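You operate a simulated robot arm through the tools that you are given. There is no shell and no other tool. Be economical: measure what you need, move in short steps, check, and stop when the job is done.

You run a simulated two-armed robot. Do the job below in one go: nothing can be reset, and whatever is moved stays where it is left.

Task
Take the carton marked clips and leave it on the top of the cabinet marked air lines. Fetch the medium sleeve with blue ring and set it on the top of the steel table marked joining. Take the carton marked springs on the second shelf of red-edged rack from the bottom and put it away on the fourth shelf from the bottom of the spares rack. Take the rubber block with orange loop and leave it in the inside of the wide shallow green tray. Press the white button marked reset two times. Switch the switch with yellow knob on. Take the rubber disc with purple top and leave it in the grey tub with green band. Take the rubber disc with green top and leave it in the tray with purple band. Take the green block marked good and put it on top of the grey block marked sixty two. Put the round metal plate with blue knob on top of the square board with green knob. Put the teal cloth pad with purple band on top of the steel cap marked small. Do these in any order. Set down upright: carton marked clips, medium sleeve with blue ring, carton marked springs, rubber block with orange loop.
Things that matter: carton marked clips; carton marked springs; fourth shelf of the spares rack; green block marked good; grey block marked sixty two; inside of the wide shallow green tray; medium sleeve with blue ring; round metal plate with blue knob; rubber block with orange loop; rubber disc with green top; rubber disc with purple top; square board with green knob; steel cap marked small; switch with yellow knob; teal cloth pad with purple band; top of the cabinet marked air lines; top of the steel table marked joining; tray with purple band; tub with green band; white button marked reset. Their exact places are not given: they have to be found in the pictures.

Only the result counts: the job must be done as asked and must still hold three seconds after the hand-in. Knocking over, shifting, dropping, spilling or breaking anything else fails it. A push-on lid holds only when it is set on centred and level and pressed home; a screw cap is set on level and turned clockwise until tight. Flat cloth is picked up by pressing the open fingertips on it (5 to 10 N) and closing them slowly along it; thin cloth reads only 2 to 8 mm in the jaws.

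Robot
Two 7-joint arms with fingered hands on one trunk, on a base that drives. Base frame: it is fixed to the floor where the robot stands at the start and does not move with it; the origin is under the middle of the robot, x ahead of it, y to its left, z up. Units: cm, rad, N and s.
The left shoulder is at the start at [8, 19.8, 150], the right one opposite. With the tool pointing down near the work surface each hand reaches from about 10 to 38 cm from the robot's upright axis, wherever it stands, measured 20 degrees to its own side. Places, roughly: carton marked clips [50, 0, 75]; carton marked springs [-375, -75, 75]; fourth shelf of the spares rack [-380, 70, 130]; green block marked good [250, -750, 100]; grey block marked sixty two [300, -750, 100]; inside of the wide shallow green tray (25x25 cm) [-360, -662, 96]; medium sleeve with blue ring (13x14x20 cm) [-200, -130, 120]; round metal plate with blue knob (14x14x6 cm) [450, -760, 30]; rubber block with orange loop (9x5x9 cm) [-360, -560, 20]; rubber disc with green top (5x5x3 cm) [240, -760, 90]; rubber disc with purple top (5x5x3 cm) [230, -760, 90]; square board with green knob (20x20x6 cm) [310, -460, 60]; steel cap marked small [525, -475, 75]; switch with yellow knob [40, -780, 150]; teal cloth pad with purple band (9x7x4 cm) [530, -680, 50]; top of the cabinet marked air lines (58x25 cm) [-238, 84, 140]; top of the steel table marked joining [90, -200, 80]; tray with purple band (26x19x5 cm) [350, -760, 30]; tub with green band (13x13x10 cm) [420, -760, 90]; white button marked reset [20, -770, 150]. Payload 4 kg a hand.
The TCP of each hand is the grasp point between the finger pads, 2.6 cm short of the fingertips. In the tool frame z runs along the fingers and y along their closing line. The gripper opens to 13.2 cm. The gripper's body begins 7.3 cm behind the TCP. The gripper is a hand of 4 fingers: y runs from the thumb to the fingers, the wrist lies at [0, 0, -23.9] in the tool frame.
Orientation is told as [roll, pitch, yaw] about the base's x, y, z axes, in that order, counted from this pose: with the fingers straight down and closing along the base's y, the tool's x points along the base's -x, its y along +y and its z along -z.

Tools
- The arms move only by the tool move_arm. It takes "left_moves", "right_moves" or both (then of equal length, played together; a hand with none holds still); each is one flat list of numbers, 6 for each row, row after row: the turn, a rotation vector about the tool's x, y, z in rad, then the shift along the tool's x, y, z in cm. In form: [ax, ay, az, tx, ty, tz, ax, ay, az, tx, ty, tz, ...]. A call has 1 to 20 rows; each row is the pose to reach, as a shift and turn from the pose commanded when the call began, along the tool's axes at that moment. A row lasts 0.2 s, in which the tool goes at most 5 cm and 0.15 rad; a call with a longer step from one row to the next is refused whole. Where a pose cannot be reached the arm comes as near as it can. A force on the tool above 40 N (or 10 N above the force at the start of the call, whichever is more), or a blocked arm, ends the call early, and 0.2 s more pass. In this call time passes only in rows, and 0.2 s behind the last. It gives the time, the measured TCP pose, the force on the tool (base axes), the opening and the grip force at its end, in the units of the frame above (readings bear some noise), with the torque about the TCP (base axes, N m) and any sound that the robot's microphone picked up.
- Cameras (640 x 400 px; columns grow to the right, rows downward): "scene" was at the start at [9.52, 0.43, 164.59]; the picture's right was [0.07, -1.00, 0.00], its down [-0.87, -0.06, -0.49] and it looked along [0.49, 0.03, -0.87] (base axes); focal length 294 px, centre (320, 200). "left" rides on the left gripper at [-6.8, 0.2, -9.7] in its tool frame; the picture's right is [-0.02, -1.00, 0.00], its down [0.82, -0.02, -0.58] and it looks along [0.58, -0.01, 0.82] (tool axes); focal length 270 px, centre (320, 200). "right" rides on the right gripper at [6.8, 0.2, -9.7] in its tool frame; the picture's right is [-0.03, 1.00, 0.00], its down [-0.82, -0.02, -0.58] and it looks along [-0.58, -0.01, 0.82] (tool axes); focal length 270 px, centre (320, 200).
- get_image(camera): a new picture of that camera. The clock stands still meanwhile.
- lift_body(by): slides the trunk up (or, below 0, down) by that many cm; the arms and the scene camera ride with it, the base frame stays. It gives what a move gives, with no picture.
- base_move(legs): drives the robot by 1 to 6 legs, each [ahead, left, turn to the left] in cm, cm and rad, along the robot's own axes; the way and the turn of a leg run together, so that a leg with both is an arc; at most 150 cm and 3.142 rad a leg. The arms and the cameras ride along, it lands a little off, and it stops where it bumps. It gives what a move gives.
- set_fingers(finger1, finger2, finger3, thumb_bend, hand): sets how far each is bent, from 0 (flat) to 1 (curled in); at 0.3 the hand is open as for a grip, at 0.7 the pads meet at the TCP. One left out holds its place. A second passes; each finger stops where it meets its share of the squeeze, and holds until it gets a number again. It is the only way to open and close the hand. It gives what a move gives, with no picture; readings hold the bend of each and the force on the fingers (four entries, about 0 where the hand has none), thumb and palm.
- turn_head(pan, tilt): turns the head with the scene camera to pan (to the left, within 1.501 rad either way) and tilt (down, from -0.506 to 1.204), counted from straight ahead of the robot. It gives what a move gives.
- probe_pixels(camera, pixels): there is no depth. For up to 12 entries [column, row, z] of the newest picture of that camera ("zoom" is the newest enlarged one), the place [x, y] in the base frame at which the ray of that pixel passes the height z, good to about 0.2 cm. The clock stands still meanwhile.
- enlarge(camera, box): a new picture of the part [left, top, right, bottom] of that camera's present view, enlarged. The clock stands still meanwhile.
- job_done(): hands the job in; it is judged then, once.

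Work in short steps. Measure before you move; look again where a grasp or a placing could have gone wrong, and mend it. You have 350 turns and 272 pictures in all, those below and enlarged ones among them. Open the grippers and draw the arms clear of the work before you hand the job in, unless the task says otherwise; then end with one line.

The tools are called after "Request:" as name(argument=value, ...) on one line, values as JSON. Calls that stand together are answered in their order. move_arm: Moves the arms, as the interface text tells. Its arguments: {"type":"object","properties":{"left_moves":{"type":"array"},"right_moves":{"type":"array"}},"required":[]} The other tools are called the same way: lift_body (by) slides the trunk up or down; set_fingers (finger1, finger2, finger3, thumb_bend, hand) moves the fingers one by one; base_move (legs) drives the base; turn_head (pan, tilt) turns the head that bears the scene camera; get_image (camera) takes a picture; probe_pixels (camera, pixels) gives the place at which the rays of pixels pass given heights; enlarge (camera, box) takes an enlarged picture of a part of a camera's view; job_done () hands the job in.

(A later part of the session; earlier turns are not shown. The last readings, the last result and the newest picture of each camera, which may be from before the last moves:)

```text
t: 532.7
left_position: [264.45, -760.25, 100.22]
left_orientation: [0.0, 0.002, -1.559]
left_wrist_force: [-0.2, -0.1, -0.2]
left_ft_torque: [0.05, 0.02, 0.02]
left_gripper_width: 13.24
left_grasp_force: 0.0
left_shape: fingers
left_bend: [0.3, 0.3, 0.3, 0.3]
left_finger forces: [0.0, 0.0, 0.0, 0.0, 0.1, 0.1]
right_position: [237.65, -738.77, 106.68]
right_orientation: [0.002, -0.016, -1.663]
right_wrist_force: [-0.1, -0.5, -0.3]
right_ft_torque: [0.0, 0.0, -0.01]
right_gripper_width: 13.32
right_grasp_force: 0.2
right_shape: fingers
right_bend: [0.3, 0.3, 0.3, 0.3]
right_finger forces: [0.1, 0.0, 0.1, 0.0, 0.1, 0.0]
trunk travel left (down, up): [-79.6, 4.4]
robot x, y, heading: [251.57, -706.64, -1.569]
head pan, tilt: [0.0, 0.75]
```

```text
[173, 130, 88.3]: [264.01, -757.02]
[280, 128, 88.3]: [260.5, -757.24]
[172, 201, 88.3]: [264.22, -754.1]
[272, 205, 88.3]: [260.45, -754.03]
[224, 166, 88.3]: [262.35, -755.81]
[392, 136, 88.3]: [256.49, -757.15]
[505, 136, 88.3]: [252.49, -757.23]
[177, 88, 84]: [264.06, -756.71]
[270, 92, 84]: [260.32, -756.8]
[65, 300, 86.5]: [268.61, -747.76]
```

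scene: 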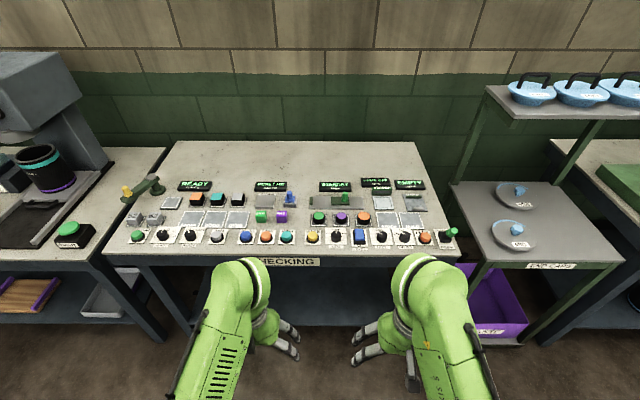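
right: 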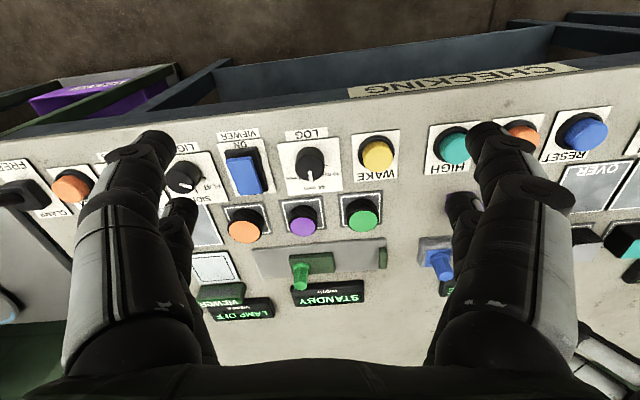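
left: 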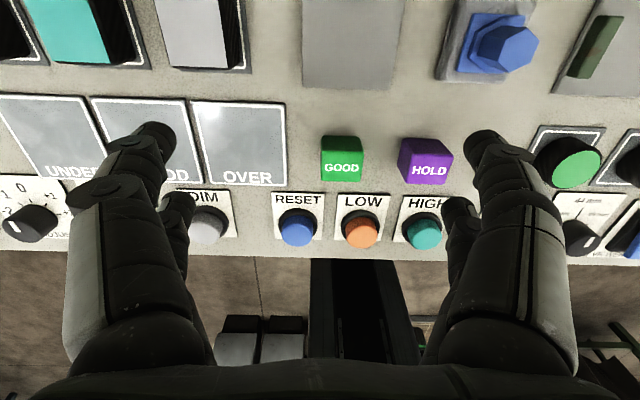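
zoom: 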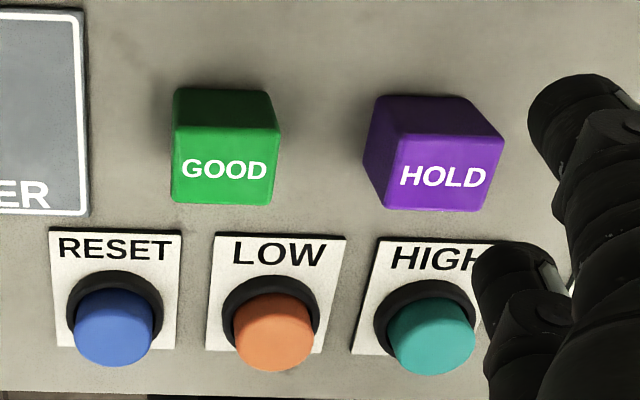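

Bench top is z≈84; GOOD block is 3.6 cm, centre (262.3,-755.5). I narrow the opening and come down over it.

Request:
set_fingers(hand="left", finger1=0.48, finger2=0.48, finger3=0.48, thumb_bend=0.48)

Request:
move_arm(left_moves=[0, 0, 0, 2.4, -1.1, 1, 0, 0, 0, 4.7, -2.15, 3, 0, 0, 0, 4.7, -2.15, 6])

Request:
get_image(camera="left")

```text
t: 533.7
left_position: [264.43, -760.01, 100.45]
left_orientation: [0.0, -0.003, -1.558]
left_wrist_force: [0.1, -0.5, 0.0]
left_ft_torque: [-0.01, 0.02, 0.03]
left_gripper_width: 7.32
left_grasp_force: 0.0
left_shape: fingers
left_bend: [0.48, 0.48, 0.48, 0.48]
left_finger forces: [0.0, 0.0, 0.0, 0.0, 0.0, 0.0]
right_position: [237.7, -738.47, 106.78]
right_orientation: [0.002, -0.02, -1.661]
right_wrist_force: [0.6, -0.3, 0.2]
right_ft_torque: [0.03, 0.02, 0.0]
right_gripper_width: 13.33
right_grasp_force: 0.0
right_shape: fingers
right_bend: [0.3, 0.3, 0.3, 0.3]
right_finger forces: [0.1, 0.0, 0.0, 0.1, 0.1, 0.1]
trunk travel left (down, up): [-79.6, 4.4]
robot x, y, heading: [251.37, -706.2, -1.56]
head pan, tilt: [0.0, 0.75]
```

```text
t: 534.5
left_position: [262.32, -755.62, 94.42]
left_orientation: [-0.001, -0.004, -1.558]
left_wrist_force: [0.7, -0.3, -0.1]
left_ft_torque: [0.0, 0.0, 0.01]
left_gripper_width: 7.3
left_grasp_force: 0.0
left_shape: fingers
left_bend: [0.48, 0.48, 0.48, 0.48]
left_finger forces: [0.1, 0.1, 0.0, 0.0, 0.0, 0.1]
right_position: [237.66, -738.75, 106.76]
right_orientation: [0.002, -0.018, -1.661]
right_wrist_force: [1.2, 0.1, 0.1]
right_ft_torque: [0.01, 0.02, 0.0]
right_gripper_width: 13.35
right_grasp_force: 0.1
right_shape: fingers
right_bend: [0.3, 0.3, 0.3, 0.3]
right_finger forces: [0.0, 0.0, 0.1, 0.1, 0.0, 0.0]
trunk travel left (down, up): [-79.6, 4.4]
robot x, y, heading: [251.41, -706.33, -1.561]
head pan, tilt: [0.0, 0.75]
```

```text
106 pictures are left
```

left: 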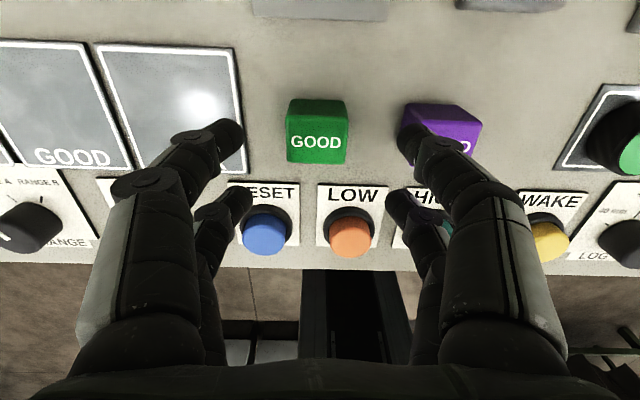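

Request:
set_fingers(hand="left", finger1=0.53, finger2=0.53, finger3=0.53, thumb_bend=0.53)

Request:
move_arm(left_moves=[0, 0, 0, 0, 0, 2, 0, 0, 0, 0, 0, 4, 0, 0, 0, 0, 0, 6])

Request:
get_image(camera="left")

```text
t: 535.5
left_position: [262.27, -755.57, 94.46]
left_orientation: [0.001, -0.004, -1.558]
left_wrist_force: [0.3, -0.6, -0.4]
left_ft_torque: [0.01, -0.01, -0.01]
left_gripper_width: 5.64
left_grasp_force: 0.1
left_shape: fingers
left_bend: [0.53, 0.53, 0.53, 0.53]
left_finger forces: [0.0, 0.0, 0.0, 0.1, 0.0, 0.0]
right_position: [237.5, -738.69, 106.79]
right_orientation: [0.002, -0.017, -1.662]
right_wrist_force: [-0.3, 0.2, 0.0]
right_ft_torque: [-0.01, 0.01, 0.03]
right_gripper_width: 13.35
right_grasp_force: 0.0
right_shape: fingers
right_bend: [0.3, 0.3, 0.3, 0.3]
right_finger forces: [0.1, 0.1, 0.1, 0.1, 0.1, 0.1]
trunk travel left (down, up): [-79.6, 4.4]
robot x, y, heading: [251.73, -706.18, -1.561]
head pan, tilt: [0.0, 0.75]
```

```text
t: 536.3
left_position: [262.06, -755.66, 89.3]
left_orientation: [-0.002, -0.023, -1.559]
left_wrist_force: [-0.2, -7.2, 29.8]
left_ft_torque: [0.35, -0.13, -0.09]
left_gripper_width: 5.62
left_grasp_force: 14.6
left_shape: fingers
left_bend: [0.53, 0.55, 0.56, 0.53]
left_finger forces: [0.8, 15.8, 13.5, 0.0, 0.0, 0.0]
right_position: [237.46, -738.24, 106.85]
right_orientation: [0.004, -0.024, -1.661]
right_wrist_force: [-0.2, 0.7, 0.4]
right_ft_torque: [-0.02, 0.03, -0.01]
right_gripper_width: 13.3
right_grasp_force: 0.1
right_shape: fingers
right_bend: [0.3, 0.3, 0.3, 0.3]
right_finger forces: [0.0, 0.1, 0.1, 0.0, 0.0, 0.0]
trunk travel left (down, up): [-79.6, 4.4]
robot x, y, heading: [251.74, -706.37, -1.56]
head pan, tilt: [0.0, 0.75]
```

```text
105 pictures are left
```

left: 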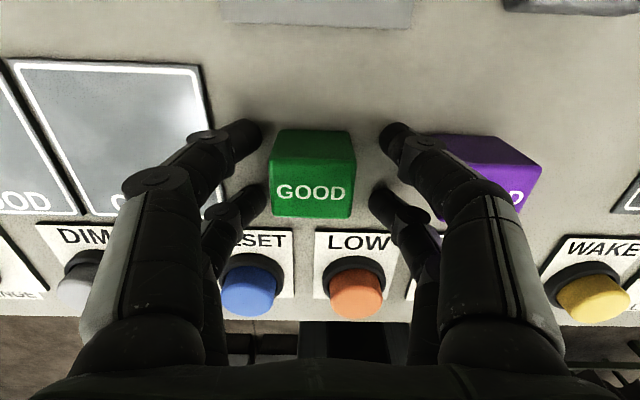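

Request:
move_arm(left_moves=[0, 0, 0, 0, 0, -0.6])

Request:
set_fingers(hand="left", finger1=0.66, finger2=0.66, finger3=0.66, thumb_bend=0.66)

Request:
move_arm(left_moves=[0, 0, 0, 0, 0, -2, 0, 0, 0, 0, 0, -5, 0, 0, 0, 0, 0, -9])

Request:
get_image(camera="left")

```text
t: 536.7
left_position: [262.12, -755.55, 89.41]
left_orientation: [-0.002, -0.009, -1.558]
left_wrist_force: [0.3, -8.6, 23.9]
left_ft_torque: [0.05, -0.03, -0.03]
left_gripper_width: 5.58
left_grasp_force: 11.6
left_shape: fingers
left_bend: [0.54, 0.55, 0.55, 0.53]
left_finger forces: [3.8, 8.6, 9.7, 0.0, 1.5, 0.0]
right_position: [237.52, -738.61, 106.77]
right_orientation: [0.004, -0.021, -1.66]
right_wrist_force: [0.2, 0.5, 1.1]
right_ft_torque: [-0.03, -0.02, 0.0]
right_gripper_width: 13.35
right_grasp_force: 0.1
right_shape: fingers
right_bend: [0.3, 0.3, 0.3, 0.3]
right_finger forces: [0.0, 0.1, 0.0, 0.0, 0.0, 0.1]
trunk travel left (down, up): [-79.6, 4.4]
robot x, y, heading: [251.31, -706.48, -1.559]
head pan, tilt: [0.0, 0.75]
```

```text
t: 537.7
left_position: [262.1, -755.26, 89.08]
left_orientation: [-0.001, -0.002, -1.558]
left_wrist_force: [-1.8, 2.1, 8.5]
left_ft_torque: [-0.13, 0.01, 0.03]
left_gripper_width: 3.25
left_grasp_force: 11.1
left_shape: fingers
left_bend: [0.63, 0.66, 0.66, 0.63]
left_finger forces: [12.6, 0.1, 0.1, 0.1, 9.7, 0.0]
right_position: [237.59, -738.4, 106.82]
right_orientation: [0.002, -0.02, -1.662]
right_wrist_force: [0.7, 0.7, 0.5]
right_ft_torque: [0.02, -0.01, 0.03]
right_gripper_width: 13.31
right_grasp_force: 0.0
right_shape: fingers
right_bend: [0.3, 0.3, 0.3, 0.3]
right_finger forces: [0.0, 0.1, 0.0, 0.0, 0.1, 0.0]
trunk travel left (down, up): [-79.6, 4.4]
robot x, y, heading: [251.43, -706.24, -1.565]
head pan, tilt: [0.0, 0.75]
```

```text
t: 538.5
left_position: [262.33, -755.31, 98.16]
left_orientation: [-0.002, -0.003, -1.557]
left_wrist_force: [0.3, 0.0, -1.2]
left_ft_torque: [-0.02, 0.0, -0.03]
left_gripper_width: 3.26
left_grasp_force: 5.4
left_shape: fingers
left_bend: [0.6, 0.66, 0.66, 0.63]
left_finger forces: [5.5, 0.1, 0.0, 0.1, 5.2, 0.0]
right_position: [237.57, -738.48, 106.71]
right_orientation: [0.004, -0.019, -1.664]
right_wrist_force: [0.1, 0.2, -0.2]
right_ft_torque: [-0.01, -0.03, -0.02]
right_gripper_width: 13.34
right_grasp_force: 0.1
right_shape: fingers
right_bend: [0.3, 0.3, 0.3, 0.3]
right_finger forces: [0.0, 0.1, 0.0, 0.0, 0.0, 0.0]
trunk travel left (down, up): [-79.6, 4.4]
robot x, y, heading: [251.54, -706.5, -1.56]
head pan, tilt: [0.0, 0.75]
```

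```text
104 pictures are left
```

left: 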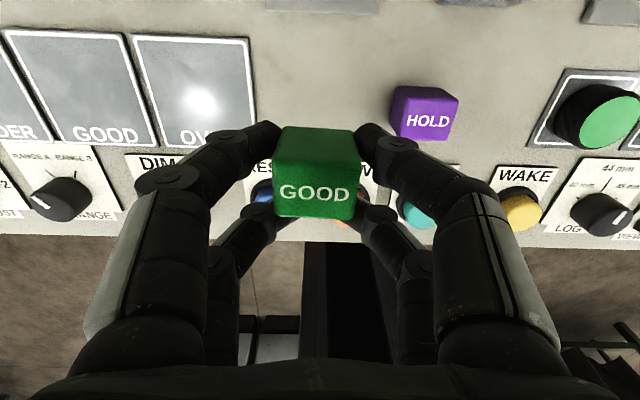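

Held by one finger pair. I raise 3 and strafe left 39 cm toward block 62.

Request:
move_arm(left_moves=[0, 0, 0, 0, 0, -3])

Request:
base_move(legs=[[0, 39, 0]])

Request:
get_image(camera="left")

Request:
get_image(camera="scene")

```text
t: 538.9
left_position: [262.39, -755.36, 101.18]
left_orientation: [0.001, -0.003, -1.558]
left_wrist_force: [-0.2, 0.0, -0.6]
left_ft_torque: [-0.03, -0.02, -0.02]
left_gripper_width: 3.26
left_grasp_force: 5.5
left_shape: fingers
left_bend: [0.6, 0.66, 0.66, 0.63]
left_finger forces: [5.4, 0.1, 0.0, 0.1, 5.3, 0.0]
right_position: [237.64, -738.58, 106.78]
right_orientation: [0.003, -0.019, -1.661]
right_wrist_force: [-0.7, 0.8, -0.1]
right_ft_torque: [-0.02, -0.01, 0.0]
right_gripper_width: 13.31
right_grasp_force: 0.0
right_shape: fingers
right_bend: [0.3, 0.3, 0.3, 0.3]
right_finger forces: [0.1, 0.1, 0.0, 0.0, 0.0, 0.1]
trunk travel left (down, up): [-79.6, 4.4]
robot x, y, heading: [251.52, -706.64, -1.564]
head pan, tilt: [0.0, 0.75]
```

```text
t: 541.3
left_position: [300.94, -755.03, 101.16]
left_orientation: [0.002, -0.003, -1.558]
left_wrist_force: [-0.3, -0.4, -0.4]
left_ft_torque: [-0.02, -0.02, 0.0]
left_gripper_width: 3.27
left_grasp_force: 5.5
left_shape: fingers
left_bend: [0.6, 0.66, 0.66, 0.63]
left_finger forces: [5.3, 0.0, 0.0, 0.0, 5.2, 0.0]
right_position: [276.3, -738.17, 106.78]
right_orientation: [0.005, -0.018, -1.66]
right_wrist_force: [-0.3, 0.8, -0.1]
right_ft_torque: [0.0, -0.04, 0.03]
right_gripper_width: 13.33
right_grasp_force: 0.0
right_shape: fingers
right_bend: [0.3, 0.3, 0.3, 0.3]
right_finger forces: [0.0, 0.1, 0.0, 0.0, 0.0, 0.0]
trunk travel left (down, up): [-79.6, 4.4]
robot x, y, heading: [290.38, -706.28, -1.558]
head pan, tilt: [0.0, 0.75]
```

```text
103 pictures are left
```

left: 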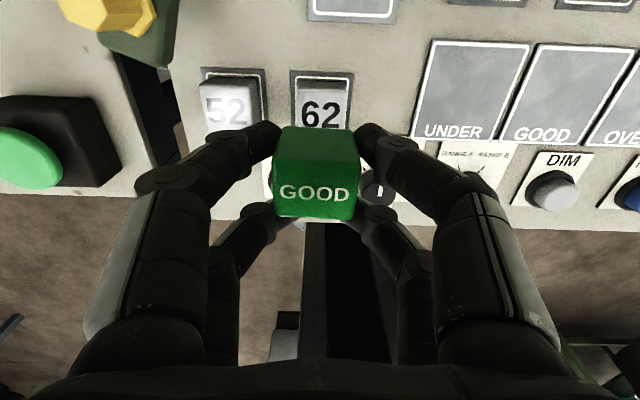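

```text
102 pictures are left
```

scene: 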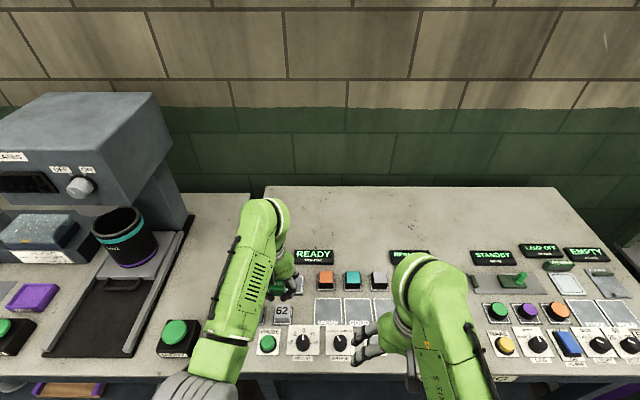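

Request:
enlarge(camera="left", box=[180, 50, 400, 220])

Request:
probe_pixels(camera="zoom", pixels=[[340, 100, 88], [475, 110, 88], [340, 80, 84.5], [480, 82, 84.5], [350, 150, 88]])

```text
2.35 times, centred on (290, 135) of left
```

zoom: 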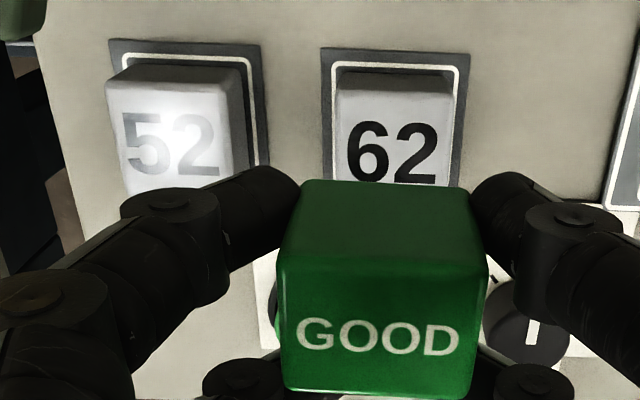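

```text
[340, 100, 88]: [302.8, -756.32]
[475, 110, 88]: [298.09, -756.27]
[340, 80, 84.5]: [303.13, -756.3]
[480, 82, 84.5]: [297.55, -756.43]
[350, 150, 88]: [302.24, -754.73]
```

Request:
probe_pixels(camera="zoom", pixels=[[337, 93, 88.5], [453, 97, 88.5], [337, 93, 88], [453, 97, 88], [341, 72, 85], [452, 74, 85], [280, 250, 100], [487, 255, 100], [300, 182, 100], [470, 187, 100]])

```text
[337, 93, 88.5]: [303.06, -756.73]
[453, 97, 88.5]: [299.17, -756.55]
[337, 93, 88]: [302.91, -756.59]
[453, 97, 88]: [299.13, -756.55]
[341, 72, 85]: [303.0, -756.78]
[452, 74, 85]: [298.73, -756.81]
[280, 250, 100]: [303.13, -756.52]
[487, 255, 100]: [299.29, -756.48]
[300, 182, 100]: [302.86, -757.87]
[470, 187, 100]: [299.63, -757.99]
```

GOOD is aligned over 62 within 0.2 cm. I lower 7.5 cm, then in small steps.

Request:
move_arm(left_moves=[0, 0, 0, 0.1, -0.1, 3, 0, 0, 0, 0.1, -0.1, 6, 0, 0, 0, 0.1, -0.1, 7.5])

Request:
move_arm(left_moves=[0, 0, 0, 0, 0, 0.4])

Request:
get_image(camera="left")

```text
t: 542.1
left_position: [301.19, -755.03, 93.61]
left_orientation: [-0.001, -0.004, -1.559]
left_wrist_force: [0.3, 1.2, -0.3]
left_ft_torque: [-0.01, -0.03, 0.03]
left_gripper_width: 3.25
left_grasp_force: 5.2
left_shape: fingers
left_bend: [0.6, 0.66, 0.66, 0.63]
left_finger forces: [5.4, 0.0, 0.1, 0.0, 5.2, 0.1]
right_position: [276.57, -738.3, 106.74]
right_orientation: [0.002, -0.019, -1.661]
right_wrist_force: [0.0, 0.2, 0.7]
right_ft_torque: [0.01, 0.0, 0.03]
right_gripper_width: 13.36
right_grasp_force: 0.0
right_shape: fingers
right_bend: [0.3, 0.3, 0.3, 0.3]
right_finger forces: [0.0, 0.0, 0.0, 0.1, 0.0, 0.0]
trunk travel left (down, up): [-79.6, 4.4]
robot x, y, heading: [290.19, -706.26, -1.56]
head pan, tilt: [0.0, 0.75]
```

```text
t: 542.5
left_position: [301.05, -755.16, 93.3]
left_orientation: [0.001, -0.003, -1.555]
left_wrist_force: [-0.2, 0.4, -0.6]
left_ft_torque: [0.0, -0.01, 0.0]
left_gripper_width: 3.24
left_grasp_force: 5.1
left_shape: fingers
left_bend: [0.6, 0.66, 0.66, 0.63]
left_finger forces: [5.2, 0.1, 0.0, 0.0, 5.3, 0.0]
right_position: [276.41, -738.27, 106.72]
right_orientation: [0.003, -0.017, -1.661]
right_wrist_force: [0.3, 0.9, -0.9]
right_ft_torque: [0.01, 0.0, -0.02]
right_gripper_width: 13.33
right_grasp_force: 0.1
right_shape: fingers
right_bend: [0.3, 0.3, 0.3, 0.3]
right_finger forces: [0.0, 0.0, 0.1, 0.0, 0.0, 0.0]
trunk travel left (down, up): [-79.6, 4.4]
robot x, y, heading: [290.22, -706.48, -1.563]
head pan, tilt: [0.0, 0.75]
```

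```text
100 pictures are left
```

left: 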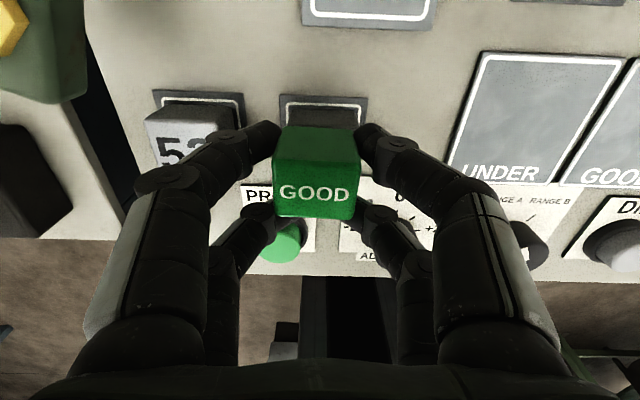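

Request:
move_arm(left_moves=[0, 0, 0, 0, 0, 0.4])

Request:
move_arm(left_moves=[0, 0, 0, 0, 0, 0.4])

Request:
move_arm(left_moves=[0, 0, 0, 0, 0, 0.3])

```text
t: 542.9
left_position: [301.13, -755.0, 92.82]
left_orientation: [-0.002, -0.002, -1.559]
left_wrist_force: [-0.2, 0.7, -0.2]
left_ft_torque: [0.0, -0.02, 0.01]
left_gripper_width: 3.25
left_grasp_force: 5.2
left_shape: fingers
left_bend: [0.6, 0.66, 0.66, 0.63]
left_finger forces: [5.3, 0.0, 0.1, 0.1, 5.3, 0.0]
right_position: [276.55, -738.31, 106.72]
right_orientation: [0.002, -0.019, -1.66]
right_wrist_force: [-1.1, -0.5, 0.0]
right_ft_torque: [-0.03, 0.02, 0.01]
right_gripper_width: 13.35
right_grasp_force: 0.0
right_shape: fingers
right_bend: [0.3, 0.3, 0.3, 0.3]
right_finger forces: [0.0, 0.0, 0.0, 0.0, 0.0, 0.0]
trunk travel left (down, up): [-79.6, 4.4]
robot x, y, heading: [290.69, -706.07, -1.564]
head pan, tilt: [0.0, 0.75]
```

```text
t: 543.3
left_position: [301.09, -755.02, 92.46]
left_orientation: [-0.003, -0.004, -1.557]
left_wrist_force: [0.1, -0.2, 0.2]
left_ft_torque: [0.0, -0.03, 0.0]
left_gripper_width: 3.22
left_grasp_force: 5.8
left_shape: fingers
left_bend: [0.6, 0.66, 0.66, 0.63]
left_finger forces: [5.3, 0.0, 0.0, 0.0, 5.4, 0.1]
right_position: [276.36, -738.32, 106.8]
right_orientation: [0.001, -0.017, -1.661]
right_wrist_force: [-0.5, 0.3, 0.8]
right_ft_torque: [-0.02, 0.01, -0.02]
right_gripper_width: 13.33
right_grasp_force: 0.0
right_shape: fingers
right_bend: [0.3, 0.3, 0.3, 0.3]
right_finger forces: [0.0, 0.1, 0.1, 0.1, 0.0, 0.0]
trunk travel left (down, up): [-79.6, 4.4]
robot x, y, heading: [290.35, -706.07, -1.559]
head pan, tilt: [0.0, 0.75]
```

```text
t: 543.7
left_position: [301.14, -755.19, 92.24]
left_orientation: [-0.001, -0.005, -1.557]
left_wrist_force: [0.5, 0.2, 3.8]
left_ft_torque: [-0.1, 0.0, -0.04]
left_gripper_width: 3.24
left_grasp_force: 5.6
left_shape: fingers
left_bend: [0.6, 0.66, 0.66, 0.63]
left_finger forces: [5.8, 0.0, 0.1, 0.0, 5.5, 0.0]
right_position: [276.45, -738.2, 106.81]
right_orientation: [0.002, -0.018, -1.663]
right_wrist_force: [0.0, 0.2, -0.1]
right_ft_torque: [-0.02, -0.04, 0.0]
right_gripper_width: 13.34
right_grasp_force: 0.1
right_shape: fingers
right_bend: [0.3, 0.3, 0.3, 0.3]
right_finger forces: [0.0, 0.1, 0.0, 0.1, 0.1, 0.0]
trunk travel left (down, up): [-79.6, 4.4]
robot x, y, heading: [290.65, -706.04, -1.561]
head pan, tilt: [0.0, 0.75]
```

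Contact (≈4.5 N). I open gently and look.

Request:
set_fingers(hand="left", finger1=0.55, finger2=0.55, finger3=0.55, thumb_bend=0.55)

Request:
set_fingers(hand="left", finger1=0.48, finger2=0.48, finger3=0.48, thumb_bend=0.48)

Request:
move_arm(left_moves=[0, 0, 0, 0, 0, -2, 0, 0, 0, 0, 0, -5, 0, 0, 0, 0, 0, -9])

Request:
get_image(camera="left")

```text
t: 544.7
left_position: [301.17, -755.01, 92.05]
left_orientation: [-0.001, -0.003, -1.559]
left_wrist_force: [-0.7, 1.0, 2.1]
left_ft_torque: [0.02, 0.03, -0.05]
left_gripper_width: 4.83
left_grasp_force: 1.2
left_shape: fingers
left_bend: [0.55, 0.55, 0.56, 0.55]
left_finger forces: [0.1, 0.1, 1.0, 0.1, 1.2, 0.0]
right_position: [276.53, -738.21, 106.81]
right_orientation: [0.002, -0.019, -1.662]
right_wrist_force: [0.5, -0.4, 0.3]
right_ft_torque: [0.03, -0.03, 0.0]
right_gripper_width: 13.32
right_grasp_force: 0.1
right_shape: fingers
right_bend: [0.3, 0.3, 0.3, 0.3]
right_finger forces: [0.0, 0.0, 0.1, 0.0, 0.1, 0.1]
trunk travel left (down, up): [-79.6, 4.4]
robot x, y, heading: [290.49, -706.09, -1.568]
head pan, tilt: [0.0, 0.75]
```

```text
t: 545.7
left_position: [301.14, -755.02, 92.16]
left_orientation: [-0.003, -0.003, -1.559]
left_wrist_force: [0.7, -0.3, 0.3]
left_ft_torque: [-0.04, 0.02, -0.03]
left_gripper_width: 7.18
left_grasp_force: 0.0
left_shape: fingers
left_bend: [0.48, 0.48, 0.48, 0.48]
left_finger forces: [0.0, 0.1, 0.0, 0.1, 0.0, 0.0]
right_position: [276.42, -738.29, 106.69]
right_orientation: [0.0, -0.018, -1.662]
right_wrist_force: [-0.5, -0.4, -0.7]
right_ft_torque: [0.02, -0.01, -0.06]
right_gripper_width: 13.32
right_grasp_force: 0.2
right_shape: fingers
right_bend: [0.3, 0.3, 0.3, 0.3]
right_finger forces: [0.0, 0.0, 0.0, 0.0, 0.1, 0.1]
trunk travel left (down, up): [-79.6, 4.4]
robot x, y, heading: [290.35, -705.71, -1.558]
head pan, tilt: [0.0, 0.75]
```

```text
t: 546.5
left_position: [301.29, -754.85, 101.21]
left_orientation: [-0.001, -0.002, -1.558]
left_wrist_force: [0.6, 0.0, -0.1]
left_ft_torque: [0.03, -0.01, -0.01]
left_gripper_width: 7.23
left_grasp_force: 0.0
left_shape: fingers
left_bend: [0.48, 0.48, 0.48, 0.48]
left_finger forces: [0.1, 0.0, 0.0, 0.0, 0.0, 0.0]
right_position: [276.5, -738.21, 106.83]
right_orientation: [0.004, -0.019, -1.663]
right_wrist_force: [0.0, 0.0, 0.0]
right_ft_torque: [-0.02, -0.03, -0.02]
right_gripper_width: 13.32
right_grasp_force: 0.1
right_shape: fingers
right_bend: [0.3, 0.3, 0.3, 0.3]
right_finger forces: [0.0, 0.0, 0.1, 0.0, 0.0, 0.2]
trunk travel left (down, up): [-79.6, 4.4]
robot x, y, heading: [290.24, -706.4, -1.561]
head pan, tilt: [0.0, 0.75]
```

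```text
99 pictures are left
```

left: 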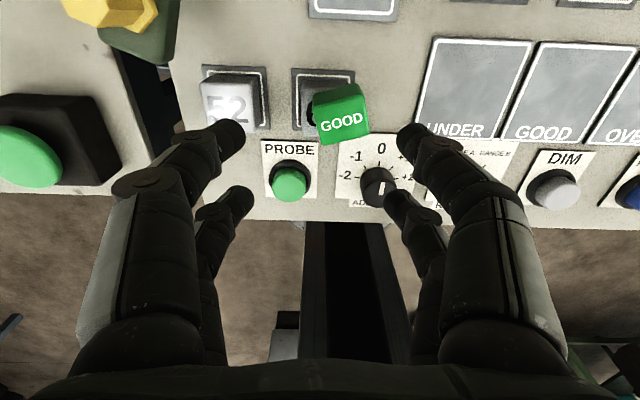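

The block shifted and turned on release; I look closely.

Request:
enlarge(camera="left", box=[240, 40, 440, 200])

Request:
probe_pixels(camera="zoom", pixels=[[185, 145, 92], [300, 118, 92], [205, 255, 92], [325, 225, 92], [140, 80, 88.4], [285, 85, 88.4], [255, 185, 92]])

```text
2.50 times, centred on (340, 120) of left
```

zoom: 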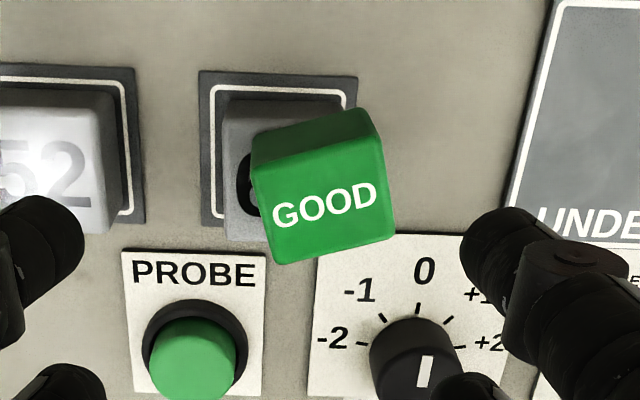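

```text
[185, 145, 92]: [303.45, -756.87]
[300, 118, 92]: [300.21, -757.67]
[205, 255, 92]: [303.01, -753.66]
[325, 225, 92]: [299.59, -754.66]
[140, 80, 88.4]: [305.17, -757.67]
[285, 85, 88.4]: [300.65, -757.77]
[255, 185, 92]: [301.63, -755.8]
```

Request:
probe_pixels(camera="zoom", pixels=[[252, 178, 92], [378, 140, 92], [275, 262, 92], [395, 235, 92], [222, 120, 88.4], [345, 120, 88.4], [228, 238, 88.4]])

```text
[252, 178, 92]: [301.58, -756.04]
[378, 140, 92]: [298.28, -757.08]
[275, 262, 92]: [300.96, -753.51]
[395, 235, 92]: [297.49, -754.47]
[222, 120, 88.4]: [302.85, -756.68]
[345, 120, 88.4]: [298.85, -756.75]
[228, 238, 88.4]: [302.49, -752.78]
```

GOOD sits off-centre (299.6,-755.3; turned 0.3) because the lower finger pair pushed it when opening. I regrip with the upper pair only, keeping the lower pair open, aligned to its yaw.

Request:
set_fingers(hand="left", finger1=0.52, finger2=0.4, finger3=0.4, thumb_bend=0.52)

Request:
move_arm(left_moves=[0, 0, -0.15, 0.6, -1.1, 1, 0, 0, -0.3, 1.25, -2.2, 3, 0, 0, -0.3, 1.25, -2.2, 5])

Request:
get_image(camera="left")

```text
t: 547.5
left_position: [301.13, -754.94, 101.05]
left_orientation: [-0.003, -0.004, -1.559]
left_wrist_force: [0.1, -0.9, -1.0]
left_ft_torque: [-0.02, 0.0, -0.01]
left_gripper_width: 5.93
left_grasp_force: 0.0
left_shape: fingers
left_bend: [0.52, 0.4, 0.4, 0.52]
left_finger forces: [0.0, 0.0, 0.1, 0.0, 0.1, 0.0]
right_position: [276.51, -738.13, 106.67]
right_orientation: [0.003, -0.019, -1.66]
right_wrist_force: [0.2, 0.2, 0.1]
right_ft_torque: [0.02, -0.01, -0.01]
right_gripper_width: 13.34
right_grasp_force: 0.1
right_shape: fingers
right_bend: [0.3, 0.3, 0.3, 0.3]
right_finger forces: [0.1, 0.0, 0.0, 0.0, 0.0, 0.0]
trunk travel left (down, up): [-79.6, 4.4]
robot x, y, heading: [290.62, -705.94, -1.561]
head pan, tilt: [0.0, 0.75]
```

```text
t: 548.3
left_position: [298.86, -753.76, 96.18]
left_orientation: [-0.001, -0.001, -1.256]
left_wrist_force: [-0.4, 0.0, -0.4]
left_ft_torque: [0.02, -0.01, -0.01]
left_gripper_width: 5.97
left_grasp_force: 0.1
left_shape: fingers
left_bend: [0.52, 0.4, 0.4, 0.52]
left_finger forces: [0.1, 0.1, 0.0, 0.0, 0.0, 0.0]
right_position: [276.48, -738.25, 106.76]
right_orientation: [0.001, -0.018, -1.661]
right_wrist_force: [1.0, 0.5, 0.6]
right_ft_torque: [0.02, 0.0, -0.02]
right_gripper_width: 13.35
right_grasp_force: 0.0
right_shape: fingers
right_bend: [0.3, 0.3, 0.3, 0.3]
right_finger forces: [0.0, 0.0, 0.0, 0.0, 0.0, 0.0]
trunk travel left (down, up): [-79.6, 4.4]
robot x, y, heading: [290.56, -706.19, -1.559]
head pan, tilt: [0.0, 0.75]
```

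```text
97 pictures are left
```

left: 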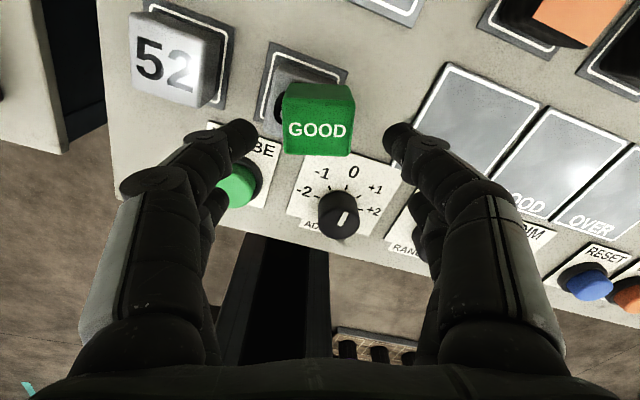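

Request:
move_arm(left_moves=[0, 0, 0, 0, 0, 2, 0, 0, 0, 0, 0, 3.6])

Request:
set_fingers(hand="left", finger1=0.62, thumb_bend=0.62)

Request:
get_image(camera="left")

```text
t: 548.9
left_position: [298.98, -753.9, 92.49]
left_orientation: [-0.002, -0.002, -1.26]
left_wrist_force: [-0.1, -0.4, 0.8]
left_ft_torque: [0.0, 0.0, -0.01]
left_gripper_width: 6.0
left_grasp_force: 0.0
left_shape: fingers
left_bend: [0.52, 0.4, 0.4, 0.52]
left_finger forces: [0.0, 0.1, 0.1, 0.0, 0.0, 0.1]
right_position: [276.48, -738.27, 106.72]
right_orientation: [0.001, -0.017, -1.663]
right_wrist_force: [0.2, -0.7, -0.7]
right_ft_torque: [0.03, 0.0, 0.0]
right_gripper_width: 13.34
right_grasp_force: 0.1
right_shape: fingers
right_bend: [0.3, 0.3, 0.3, 0.3]
right_finger forces: [0.1, 0.1, 0.1, 0.1, 0.0, 0.0]
trunk travel left (down, up): [-79.6, 4.4]
robot x, y, heading: [290.35, -705.81, -1.559]
head pan, tilt: [0.0, 0.75]
```

```text
t: 549.9
left_position: [298.93, -753.79, 92.56]
left_orientation: [-0.001, -0.002, -1.258]
left_wrist_force: [-0.5, 0.3, -0.7]
left_ft_torque: [-0.01, 0.01, -0.01]
left_gripper_width: 3.38
left_grasp_force: 2.5
left_shape: fingers
left_bend: [0.59, 0.4, 0.4, 0.61]
left_finger forces: [2.1, 0.0, 0.1, 0.0, 2.1, 0.0]
right_position: [276.5, -738.24, 106.85]
right_orientation: [0.002, -0.018, -1.661]
right_wrist_force: [0.3, 0.1, -0.2]
right_ft_torque: [-0.01, 0.01, 0.01]
right_gripper_width: 13.34
right_grasp_force: 0.1
right_shape: fingers
right_bend: [0.3, 0.3, 0.3, 0.3]
right_finger forces: [0.0, 0.0, 0.1, 0.0, 0.1, 0.1]
trunk travel left (down, up): [-79.6, 4.4]
robot x, y, heading: [290.56, -706.09, -1.565]
head pan, tilt: [0.0, 0.75]
```

```text
96 pictures are left
```

left: 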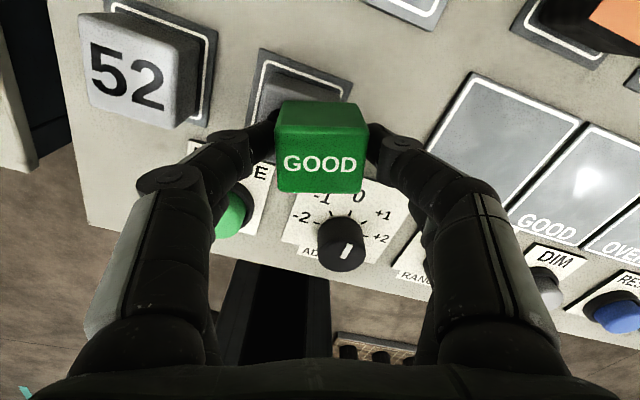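

Request:
set_fingers(hand="left", finger1=0.66, thumb_bend=0.66)

Request:
move_arm(left_moves=[0, 0, 0, 0, 0, -0.8, 0, 0, 0.1, 0, 0.7, -1, 0, 0, 0.2, 0.03, 1.5, -1, 0, 0, 0.3, 0.03, 2.17, -1])

Request:
enlarge(camera="left", box=[220, 60, 420, 220])

```text
t: 550.9
left_position: [298.79, -753.8, 92.64]
left_orientation: [-0.002, -0.003, -1.259]
left_wrist_force: [0.4, -0.4, 0.2]
left_ft_torque: [0.01, 0.02, 0.0]
left_gripper_width: 3.27
left_grasp_force: 4.6
left_shape: fingers
left_bend: [0.59, 0.4, 0.4, 0.63]
left_finger forces: [5.2, 0.0, 0.0, 0.0, 5.3, 0.0]
right_position: [276.53, -738.19, 106.76]
right_orientation: [0.001, -0.018, -1.664]
right_wrist_force: [0.3, -0.2, 0.3]
right_ft_torque: [-0.01, 0.01, 0.01]
right_gripper_width: 13.33
right_grasp_force: 0.1
right_shape: fingers
right_bend: [0.3, 0.3, 0.3, 0.3]
right_finger forces: [0.0, 0.1, 0.0, 0.1, 0.0, 0.0]
trunk travel left (down, up): [-79.6, 4.4]
robot x, y, heading: [290.54, -706.11, -1.563]
head pan, tilt: [0.0, 0.75]
```

```text
t: 551.9
left_position: [300.93, -753.14, 93.55]
left_orientation: [-0.002, -0.004, -1.56]
left_wrist_force: [0.2, -0.1, 0.2]
left_ft_torque: [0.01, 0.0, 0.0]
left_gripper_width: 3.27
left_grasp_force: 5.3
left_shape: fingers
left_bend: [0.59, 0.4, 0.4, 0.63]
left_finger forces: [5.2, 0.0, 0.0, 0.0, 5.1, 0.0]
right_position: [276.58, -738.28, 106.8]
right_orientation: [0.001, -0.018, -1.662]
right_wrist_force: [-0.1, 0.1, 0.3]
right_ft_torque: [0.0, 0.0, -0.02]
right_gripper_width: 13.31
right_grasp_force: 0.0
right_shape: fingers
right_bend: [0.3, 0.3, 0.3, 0.3]
right_finger forces: [0.1, 0.1, 0.1, 0.1, 0.0, 0.1]
trunk travel left (down, up): [-79.6, 4.4]
robot x, y, heading: [290.29, -705.97, -1.563]
head pan, tilt: [0.0, 0.75]
```

```text
2.50 times, centred on (320, 140) of left
```

zoom: 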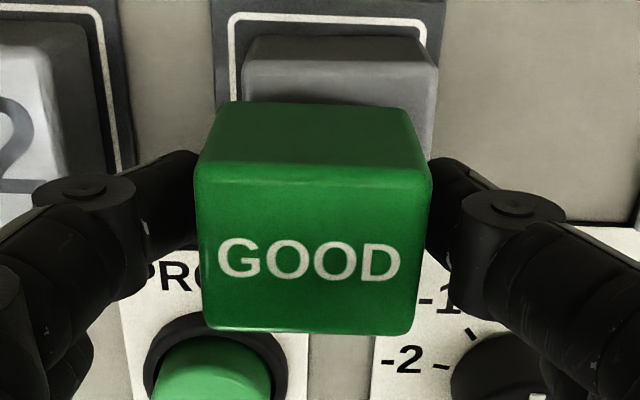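

Request:
probe_pixels(camera="zoom", pixels=[[207, 103, 89.3], [404, 110, 89.3], [243, 62, 88.4], [437, 67, 88.4], [197, 170, 92.9], [432, 172, 92.9], [205, 328, 92.9], [410, 333, 92.9]])

```text
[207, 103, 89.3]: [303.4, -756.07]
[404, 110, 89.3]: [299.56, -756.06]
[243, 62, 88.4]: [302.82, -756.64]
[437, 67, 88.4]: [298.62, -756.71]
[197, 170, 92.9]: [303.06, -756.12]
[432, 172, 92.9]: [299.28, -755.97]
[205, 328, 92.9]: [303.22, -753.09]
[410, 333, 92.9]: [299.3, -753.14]
```

Fine correction needed: −0.5 in x, −0.6 in y. I apply it and lower to contact.

Request:
move_arm(left_moves=[0, 0, 0, -0.6, -0.5, 0, 0, 0, 0, -0.6, -0.5, 0.6])

Request:
move_arm(left_moves=[0, 0, 0, 0, 0, 0.4])

Request:
move_arm(left_moves=[0, 0, 0, 0, 0, 0.3])

```text
t: 552.5
left_position: [300.47, -753.77, 92.96]
left_orientation: [-0.001, -0.001, -1.559]
left_wrist_force: [-0.6, -0.5, -0.7]
left_ft_torque: [-0.01, 0.01, -0.01]
left_gripper_width: 3.26
left_grasp_force: 5.2
left_shape: fingers
left_bend: [0.59, 0.4, 0.4, 0.63]
left_finger forces: [5.3, 0.0, 0.1, 0.1, 5.2, 0.1]
right_position: [276.48, -738.2, 106.74]
right_orientation: [0.001, -0.017, -1.662]
right_wrist_force: [-0.2, 0.5, 1.7]
right_ft_torque: [0.01, 0.02, 0.01]
right_gripper_width: 13.33
right_grasp_force: 0.0
right_shape: fingers
right_bend: [0.3, 0.3, 0.3, 0.3]
right_finger forces: [0.0, 0.0, 0.0, 0.0, 0.0, 0.0]
trunk travel left (down, up): [-79.6, 4.4]
robot x, y, heading: [290.47, -706.2, -1.562]
head pan, tilt: [0.0, 0.75]
```

```text
t: 552.9
left_position: [300.48, -753.67, 92.55]
left_orientation: [0.001, -0.003, -1.558]
left_wrist_force: [0.5, 0.1, -0.4]
left_ft_torque: [0.0, -0.01, -0.01]
left_gripper_width: 3.28
left_grasp_force: 5.9
left_shape: fingers
left_bend: [0.59, 0.4, 0.4, 0.63]
left_finger forces: [5.3, 0.1, 0.0, 0.1, 5.3, 0.0]
right_position: [276.49, -738.29, 106.76]
right_orientation: [0.001, -0.018, -1.662]
right_wrist_force: [0.5, 0.0, -1.0]
right_ft_torque: [-0.01, -0.03, -0.02]
right_gripper_width: 13.33
right_grasp_force: 0.0
right_shape: fingers
right_bend: [0.3, 0.3, 0.3, 0.3]
right_finger forces: [0.0, 0.0, 0.1, 0.0, 0.0, 0.0]
trunk travel left (down, up): [-79.6, 4.4]
robot x, y, heading: [290.22, -706.08, -1.564]
head pan, tilt: [0.0, 0.75]
```

```text
t: 553.3
left_position: [300.42, -753.75, 92.36]
left_orientation: [-0.002, -0.007, -1.558]
left_wrist_force: [-0.1, -1.1, 7.7]
left_ft_torque: [-0.17, -0.03, 0.02]
left_gripper_width: 3.22
left_grasp_force: 6.2
left_shape: fingers
left_bend: [0.6, 0.4, 0.4, 0.64]
left_finger forces: [6.5, 0.0, 0.1, 0.0, 6.4, 0.0]
right_position: [276.43, -738.06, 106.91]
right_orientation: [0.003, -0.019, -1.662]
right_wrist_force: [0.2, 0.3, -0.3]
right_ft_torque: [-0.01, 0.0, 0.0]
right_gripper_width: 13.31
right_grasp_force: 0.0
right_shape: fingers
right_bend: [0.3, 0.3, 0.3, 0.3]
right_finger forces: [0.0, 0.1, 0.0, 0.0, 0.0, 0.0]
trunk travel left (down, up): [-79.6, 4.4]
robot x, y, heading: [290.49, -706.19, -1.563]
head pan, tilt: [0.0, 0.75]
```

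Request:
set_fingers(hand="left", finger1=0.56, thumb_bend=0.59)

Request:
set_fingers(hand="left", finger1=0.48, thumb_bend=0.48)

Request:
move_arm(left_moves=[0, 0, 0, 0, 0, -1, 0, 0, 0, 0, 0, -3, 0, 0, 0, 0, 0, -6, 0, 0, 0, 0, 0, -9])

Request:
enlarge(camera="left", box=[220, 40, 420, 200])

```text
t: 554.3
left_position: [300.53, -753.77, 92.23]
left_orientation: [-0.002, -0.002, -1.558]
left_wrist_force: [-0.7, -0.2, 0.6]
left_ft_torque: [-0.07, -0.02, 0.01]
left_gripper_width: 4.01
left_grasp_force: 0.0
left_shape: fingers
left_bend: [0.56, 0.4, 0.4, 0.59]
left_finger forces: [0.1, 0.0, 0.1, 0.0, 0.0, 0.0]
right_position: [276.41, -738.29, 106.72]
right_orientation: [0.004, -0.017, -1.662]
right_wrist_force: [-0.3, 0.9, 0.0]
right_ft_torque: [0.01, 0.02, 0.01]
right_gripper_width: 13.31
right_grasp_force: 0.2
right_shape: fingers
right_bend: [0.3, 0.3, 0.3, 0.3]
right_finger forces: [0.0, 0.0, 0.1, 0.0, 0.0, 0.0]
trunk travel left (down, up): [-79.6, 4.4]
robot x, y, heading: [290.4, -706.19, -1.563]
head pan, tilt: [0.0, 0.75]
```

```text
t: 555.3
left_position: [300.39, -753.79, 92.26]
left_orientation: [-0.001, -0.003, -1.559]
left_wrist_force: [-1.2, 0.2, -0.2]
left_ft_torque: [-0.01, 0.02, -0.04]
left_gripper_width: 7.19
left_grasp_force: 0.0
left_shape: fingers
left_bend: [0.48, 0.4, 0.4, 0.48]
left_finger forces: [0.1, 0.1, 0.1, 0.1, 0.0, 0.1]
right_position: [276.46, -738.15, 106.76]
right_orientation: [0.003, -0.02, -1.663]
right_wrist_force: [0.0, 0.0, 0.4]
right_ft_torque: [-0.02, 0.01, 0.0]
right_gripper_width: 13.34
right_grasp_force: 0.1
right_shape: fingers
right_bend: [0.3, 0.3, 0.3, 0.3]
right_finger forces: [0.0, 0.0, 0.0, 0.0, 0.0, 0.0]
trunk travel left (down, up): [-79.6, 4.4]
robot x, y, heading: [290.12, -706.31, -1.566]
head pan, tilt: [0.0, 0.75]
```

```text
t: 556.3
left_position: [300.39, -753.69, 101.25]
left_orientation: [0.0, -0.004, -1.558]
left_wrist_force: [0.8, -0.1, 0.5]
left_ft_torque: [0.02, 0.02, 0.04]
left_gripper_width: 7.22
left_grasp_force: 0.0
left_shape: fingers
left_bend: [0.48, 0.4, 0.4, 0.48]
left_finger forces: [0.0, 0.0, 0.0, 0.1, 0.0, 0.0]
right_position: [276.4, -738.25, 106.73]
right_orientation: [0.002, -0.02, -1.661]
right_wrist_force: [-0.3, 0.2, -0.1]
right_ft_torque: [0.01, 0.01, 0.0]
right_gripper_width: 13.33
right_grasp_force: 0.0
right_shape: fingers
right_bend: [0.3, 0.3, 0.3, 0.3]
right_finger forces: [0.1, 0.0, 0.0, 0.0, 0.0, 0.0]
trunk travel left (down, up): [-79.6, 4.4]
robot x, y, heading: [290.3, -706.09, -1.558]
head pan, tilt: [0.0, 0.75]
```

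```text
2.50 times, centred on (320, 120) of left
```

zoom: 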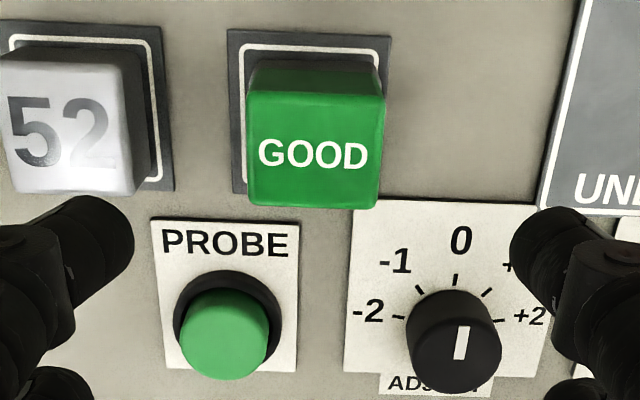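

GOOD stands squarely on 62. Now the discs: I strafe right so the left hand is over the green disc.

Request:
base_move(legs=[[0, -58.8, 0]])

Request:
get_image(camera="left")

```text
t: 559.7
left_position: [241.85, -754.42, 101.15]
left_orientation: [-0.002, -0.002, -1.556]
left_wrist_force: [0.5, 0.1, -0.7]
left_ft_torque: [0.01, 0.01, 0.0]
left_gripper_width: 7.18
left_grasp_force: 0.0
left_shape: fingers
left_bend: [0.48, 0.4, 0.4, 0.48]
left_finger forces: [0.0, 0.1, 0.0, 0.1, 0.1, 0.0]
right_position: [217.93, -738.92, 106.8]
right_orientation: [0.001, -0.018, -1.657]
right_wrist_force: [-1.5, 0.0, -0.4]
right_ft_torque: [-0.01, 0.01, -0.01]
right_gripper_width: 13.35
right_grasp_force: 0.1
right_shape: fingers
right_bend: [0.3, 0.3, 0.3, 0.3]
right_finger forces: [0.0, 0.1, 0.0, 0.1, 0.0, 0.1]
trunk travel left (down, up): [-79.6, 4.4]
robot x, y, heading: [231.61, -706.58, -1.561]
head pan, tilt: [0.0, 0.75]
```

```text
93 pictures are left
```

left: 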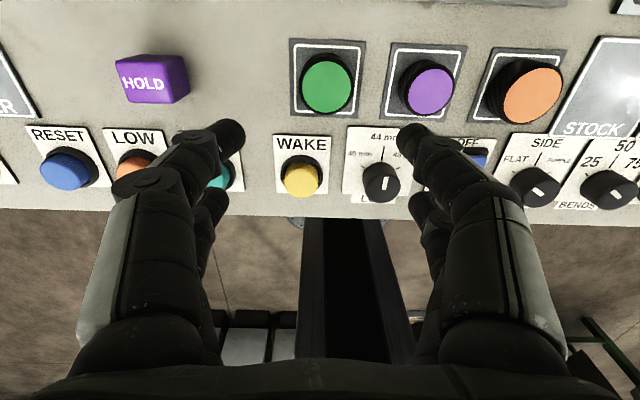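

Request:
probe_pixels(camera="left", pixels=[[327, 87, 87.8], [303, 87, 87.8], [352, 88, 87.8], [327, 61, 87.8], [327, 113, 87.8], [430, 90, 87.8], [405, 90, 87.8], [456, 91, 87.8]])

```text
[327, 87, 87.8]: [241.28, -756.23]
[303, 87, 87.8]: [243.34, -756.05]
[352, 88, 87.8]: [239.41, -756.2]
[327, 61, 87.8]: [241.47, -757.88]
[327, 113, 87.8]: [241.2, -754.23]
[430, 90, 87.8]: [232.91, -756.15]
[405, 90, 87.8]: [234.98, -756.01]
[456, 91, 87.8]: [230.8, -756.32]
```

Request:
move_arm(left_moves=[0, 0, 0, 0, -0.5, 4, 0, 0, 0, 0, -0.5, 8, 0, 0, 0, 0, -0.5, 10, 0, 0, 0, 0, -0.5, 11.3])

Request:
get_image(camera="left")

```text
t: 560.7
left_position: [241.15, -754.39, 89.89]
left_orientation: [-0.001, -0.004, -1.555]
left_wrist_force: [0.9, -0.3, 0.0]
left_ft_torque: [0.01, 0.02, -0.01]
left_gripper_width: 7.19
left_grasp_force: 0.1
left_shape: fingers
left_bend: [0.48, 0.4, 0.4, 0.48]
left_finger forces: [0.0, 0.0, 0.0, 0.0, 0.0, 0.1]
right_position: [217.62, -738.87, 106.81]
right_orientation: [0.003, -0.019, -1.658]
right_wrist_force: [0.3, 0.5, -0.1]
right_ft_torque: [0.01, -0.01, 0.03]
right_gripper_width: 13.34
right_grasp_force: 0.1
right_shape: fingers
right_bend: [0.3, 0.3, 0.3, 0.3]
right_finger forces: [0.0, 0.0, 0.0, 0.1, 0.0, 0.0]
trunk travel left (down, up): [-79.6, 4.4]
robot x, y, heading: [231.09, -706.6, -1.556]
head pan, tilt: [0.0, 0.75]
```

```text
92 pictures are left
```

left: 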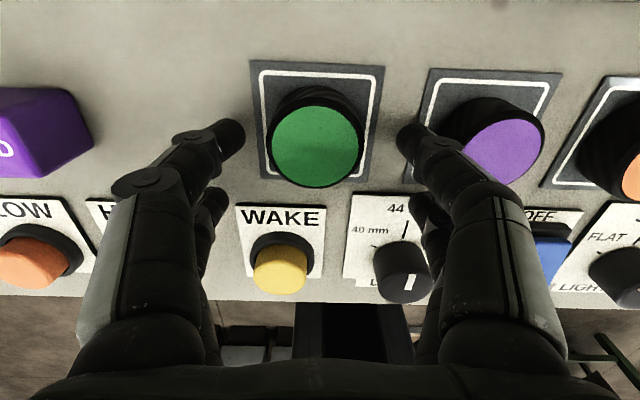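

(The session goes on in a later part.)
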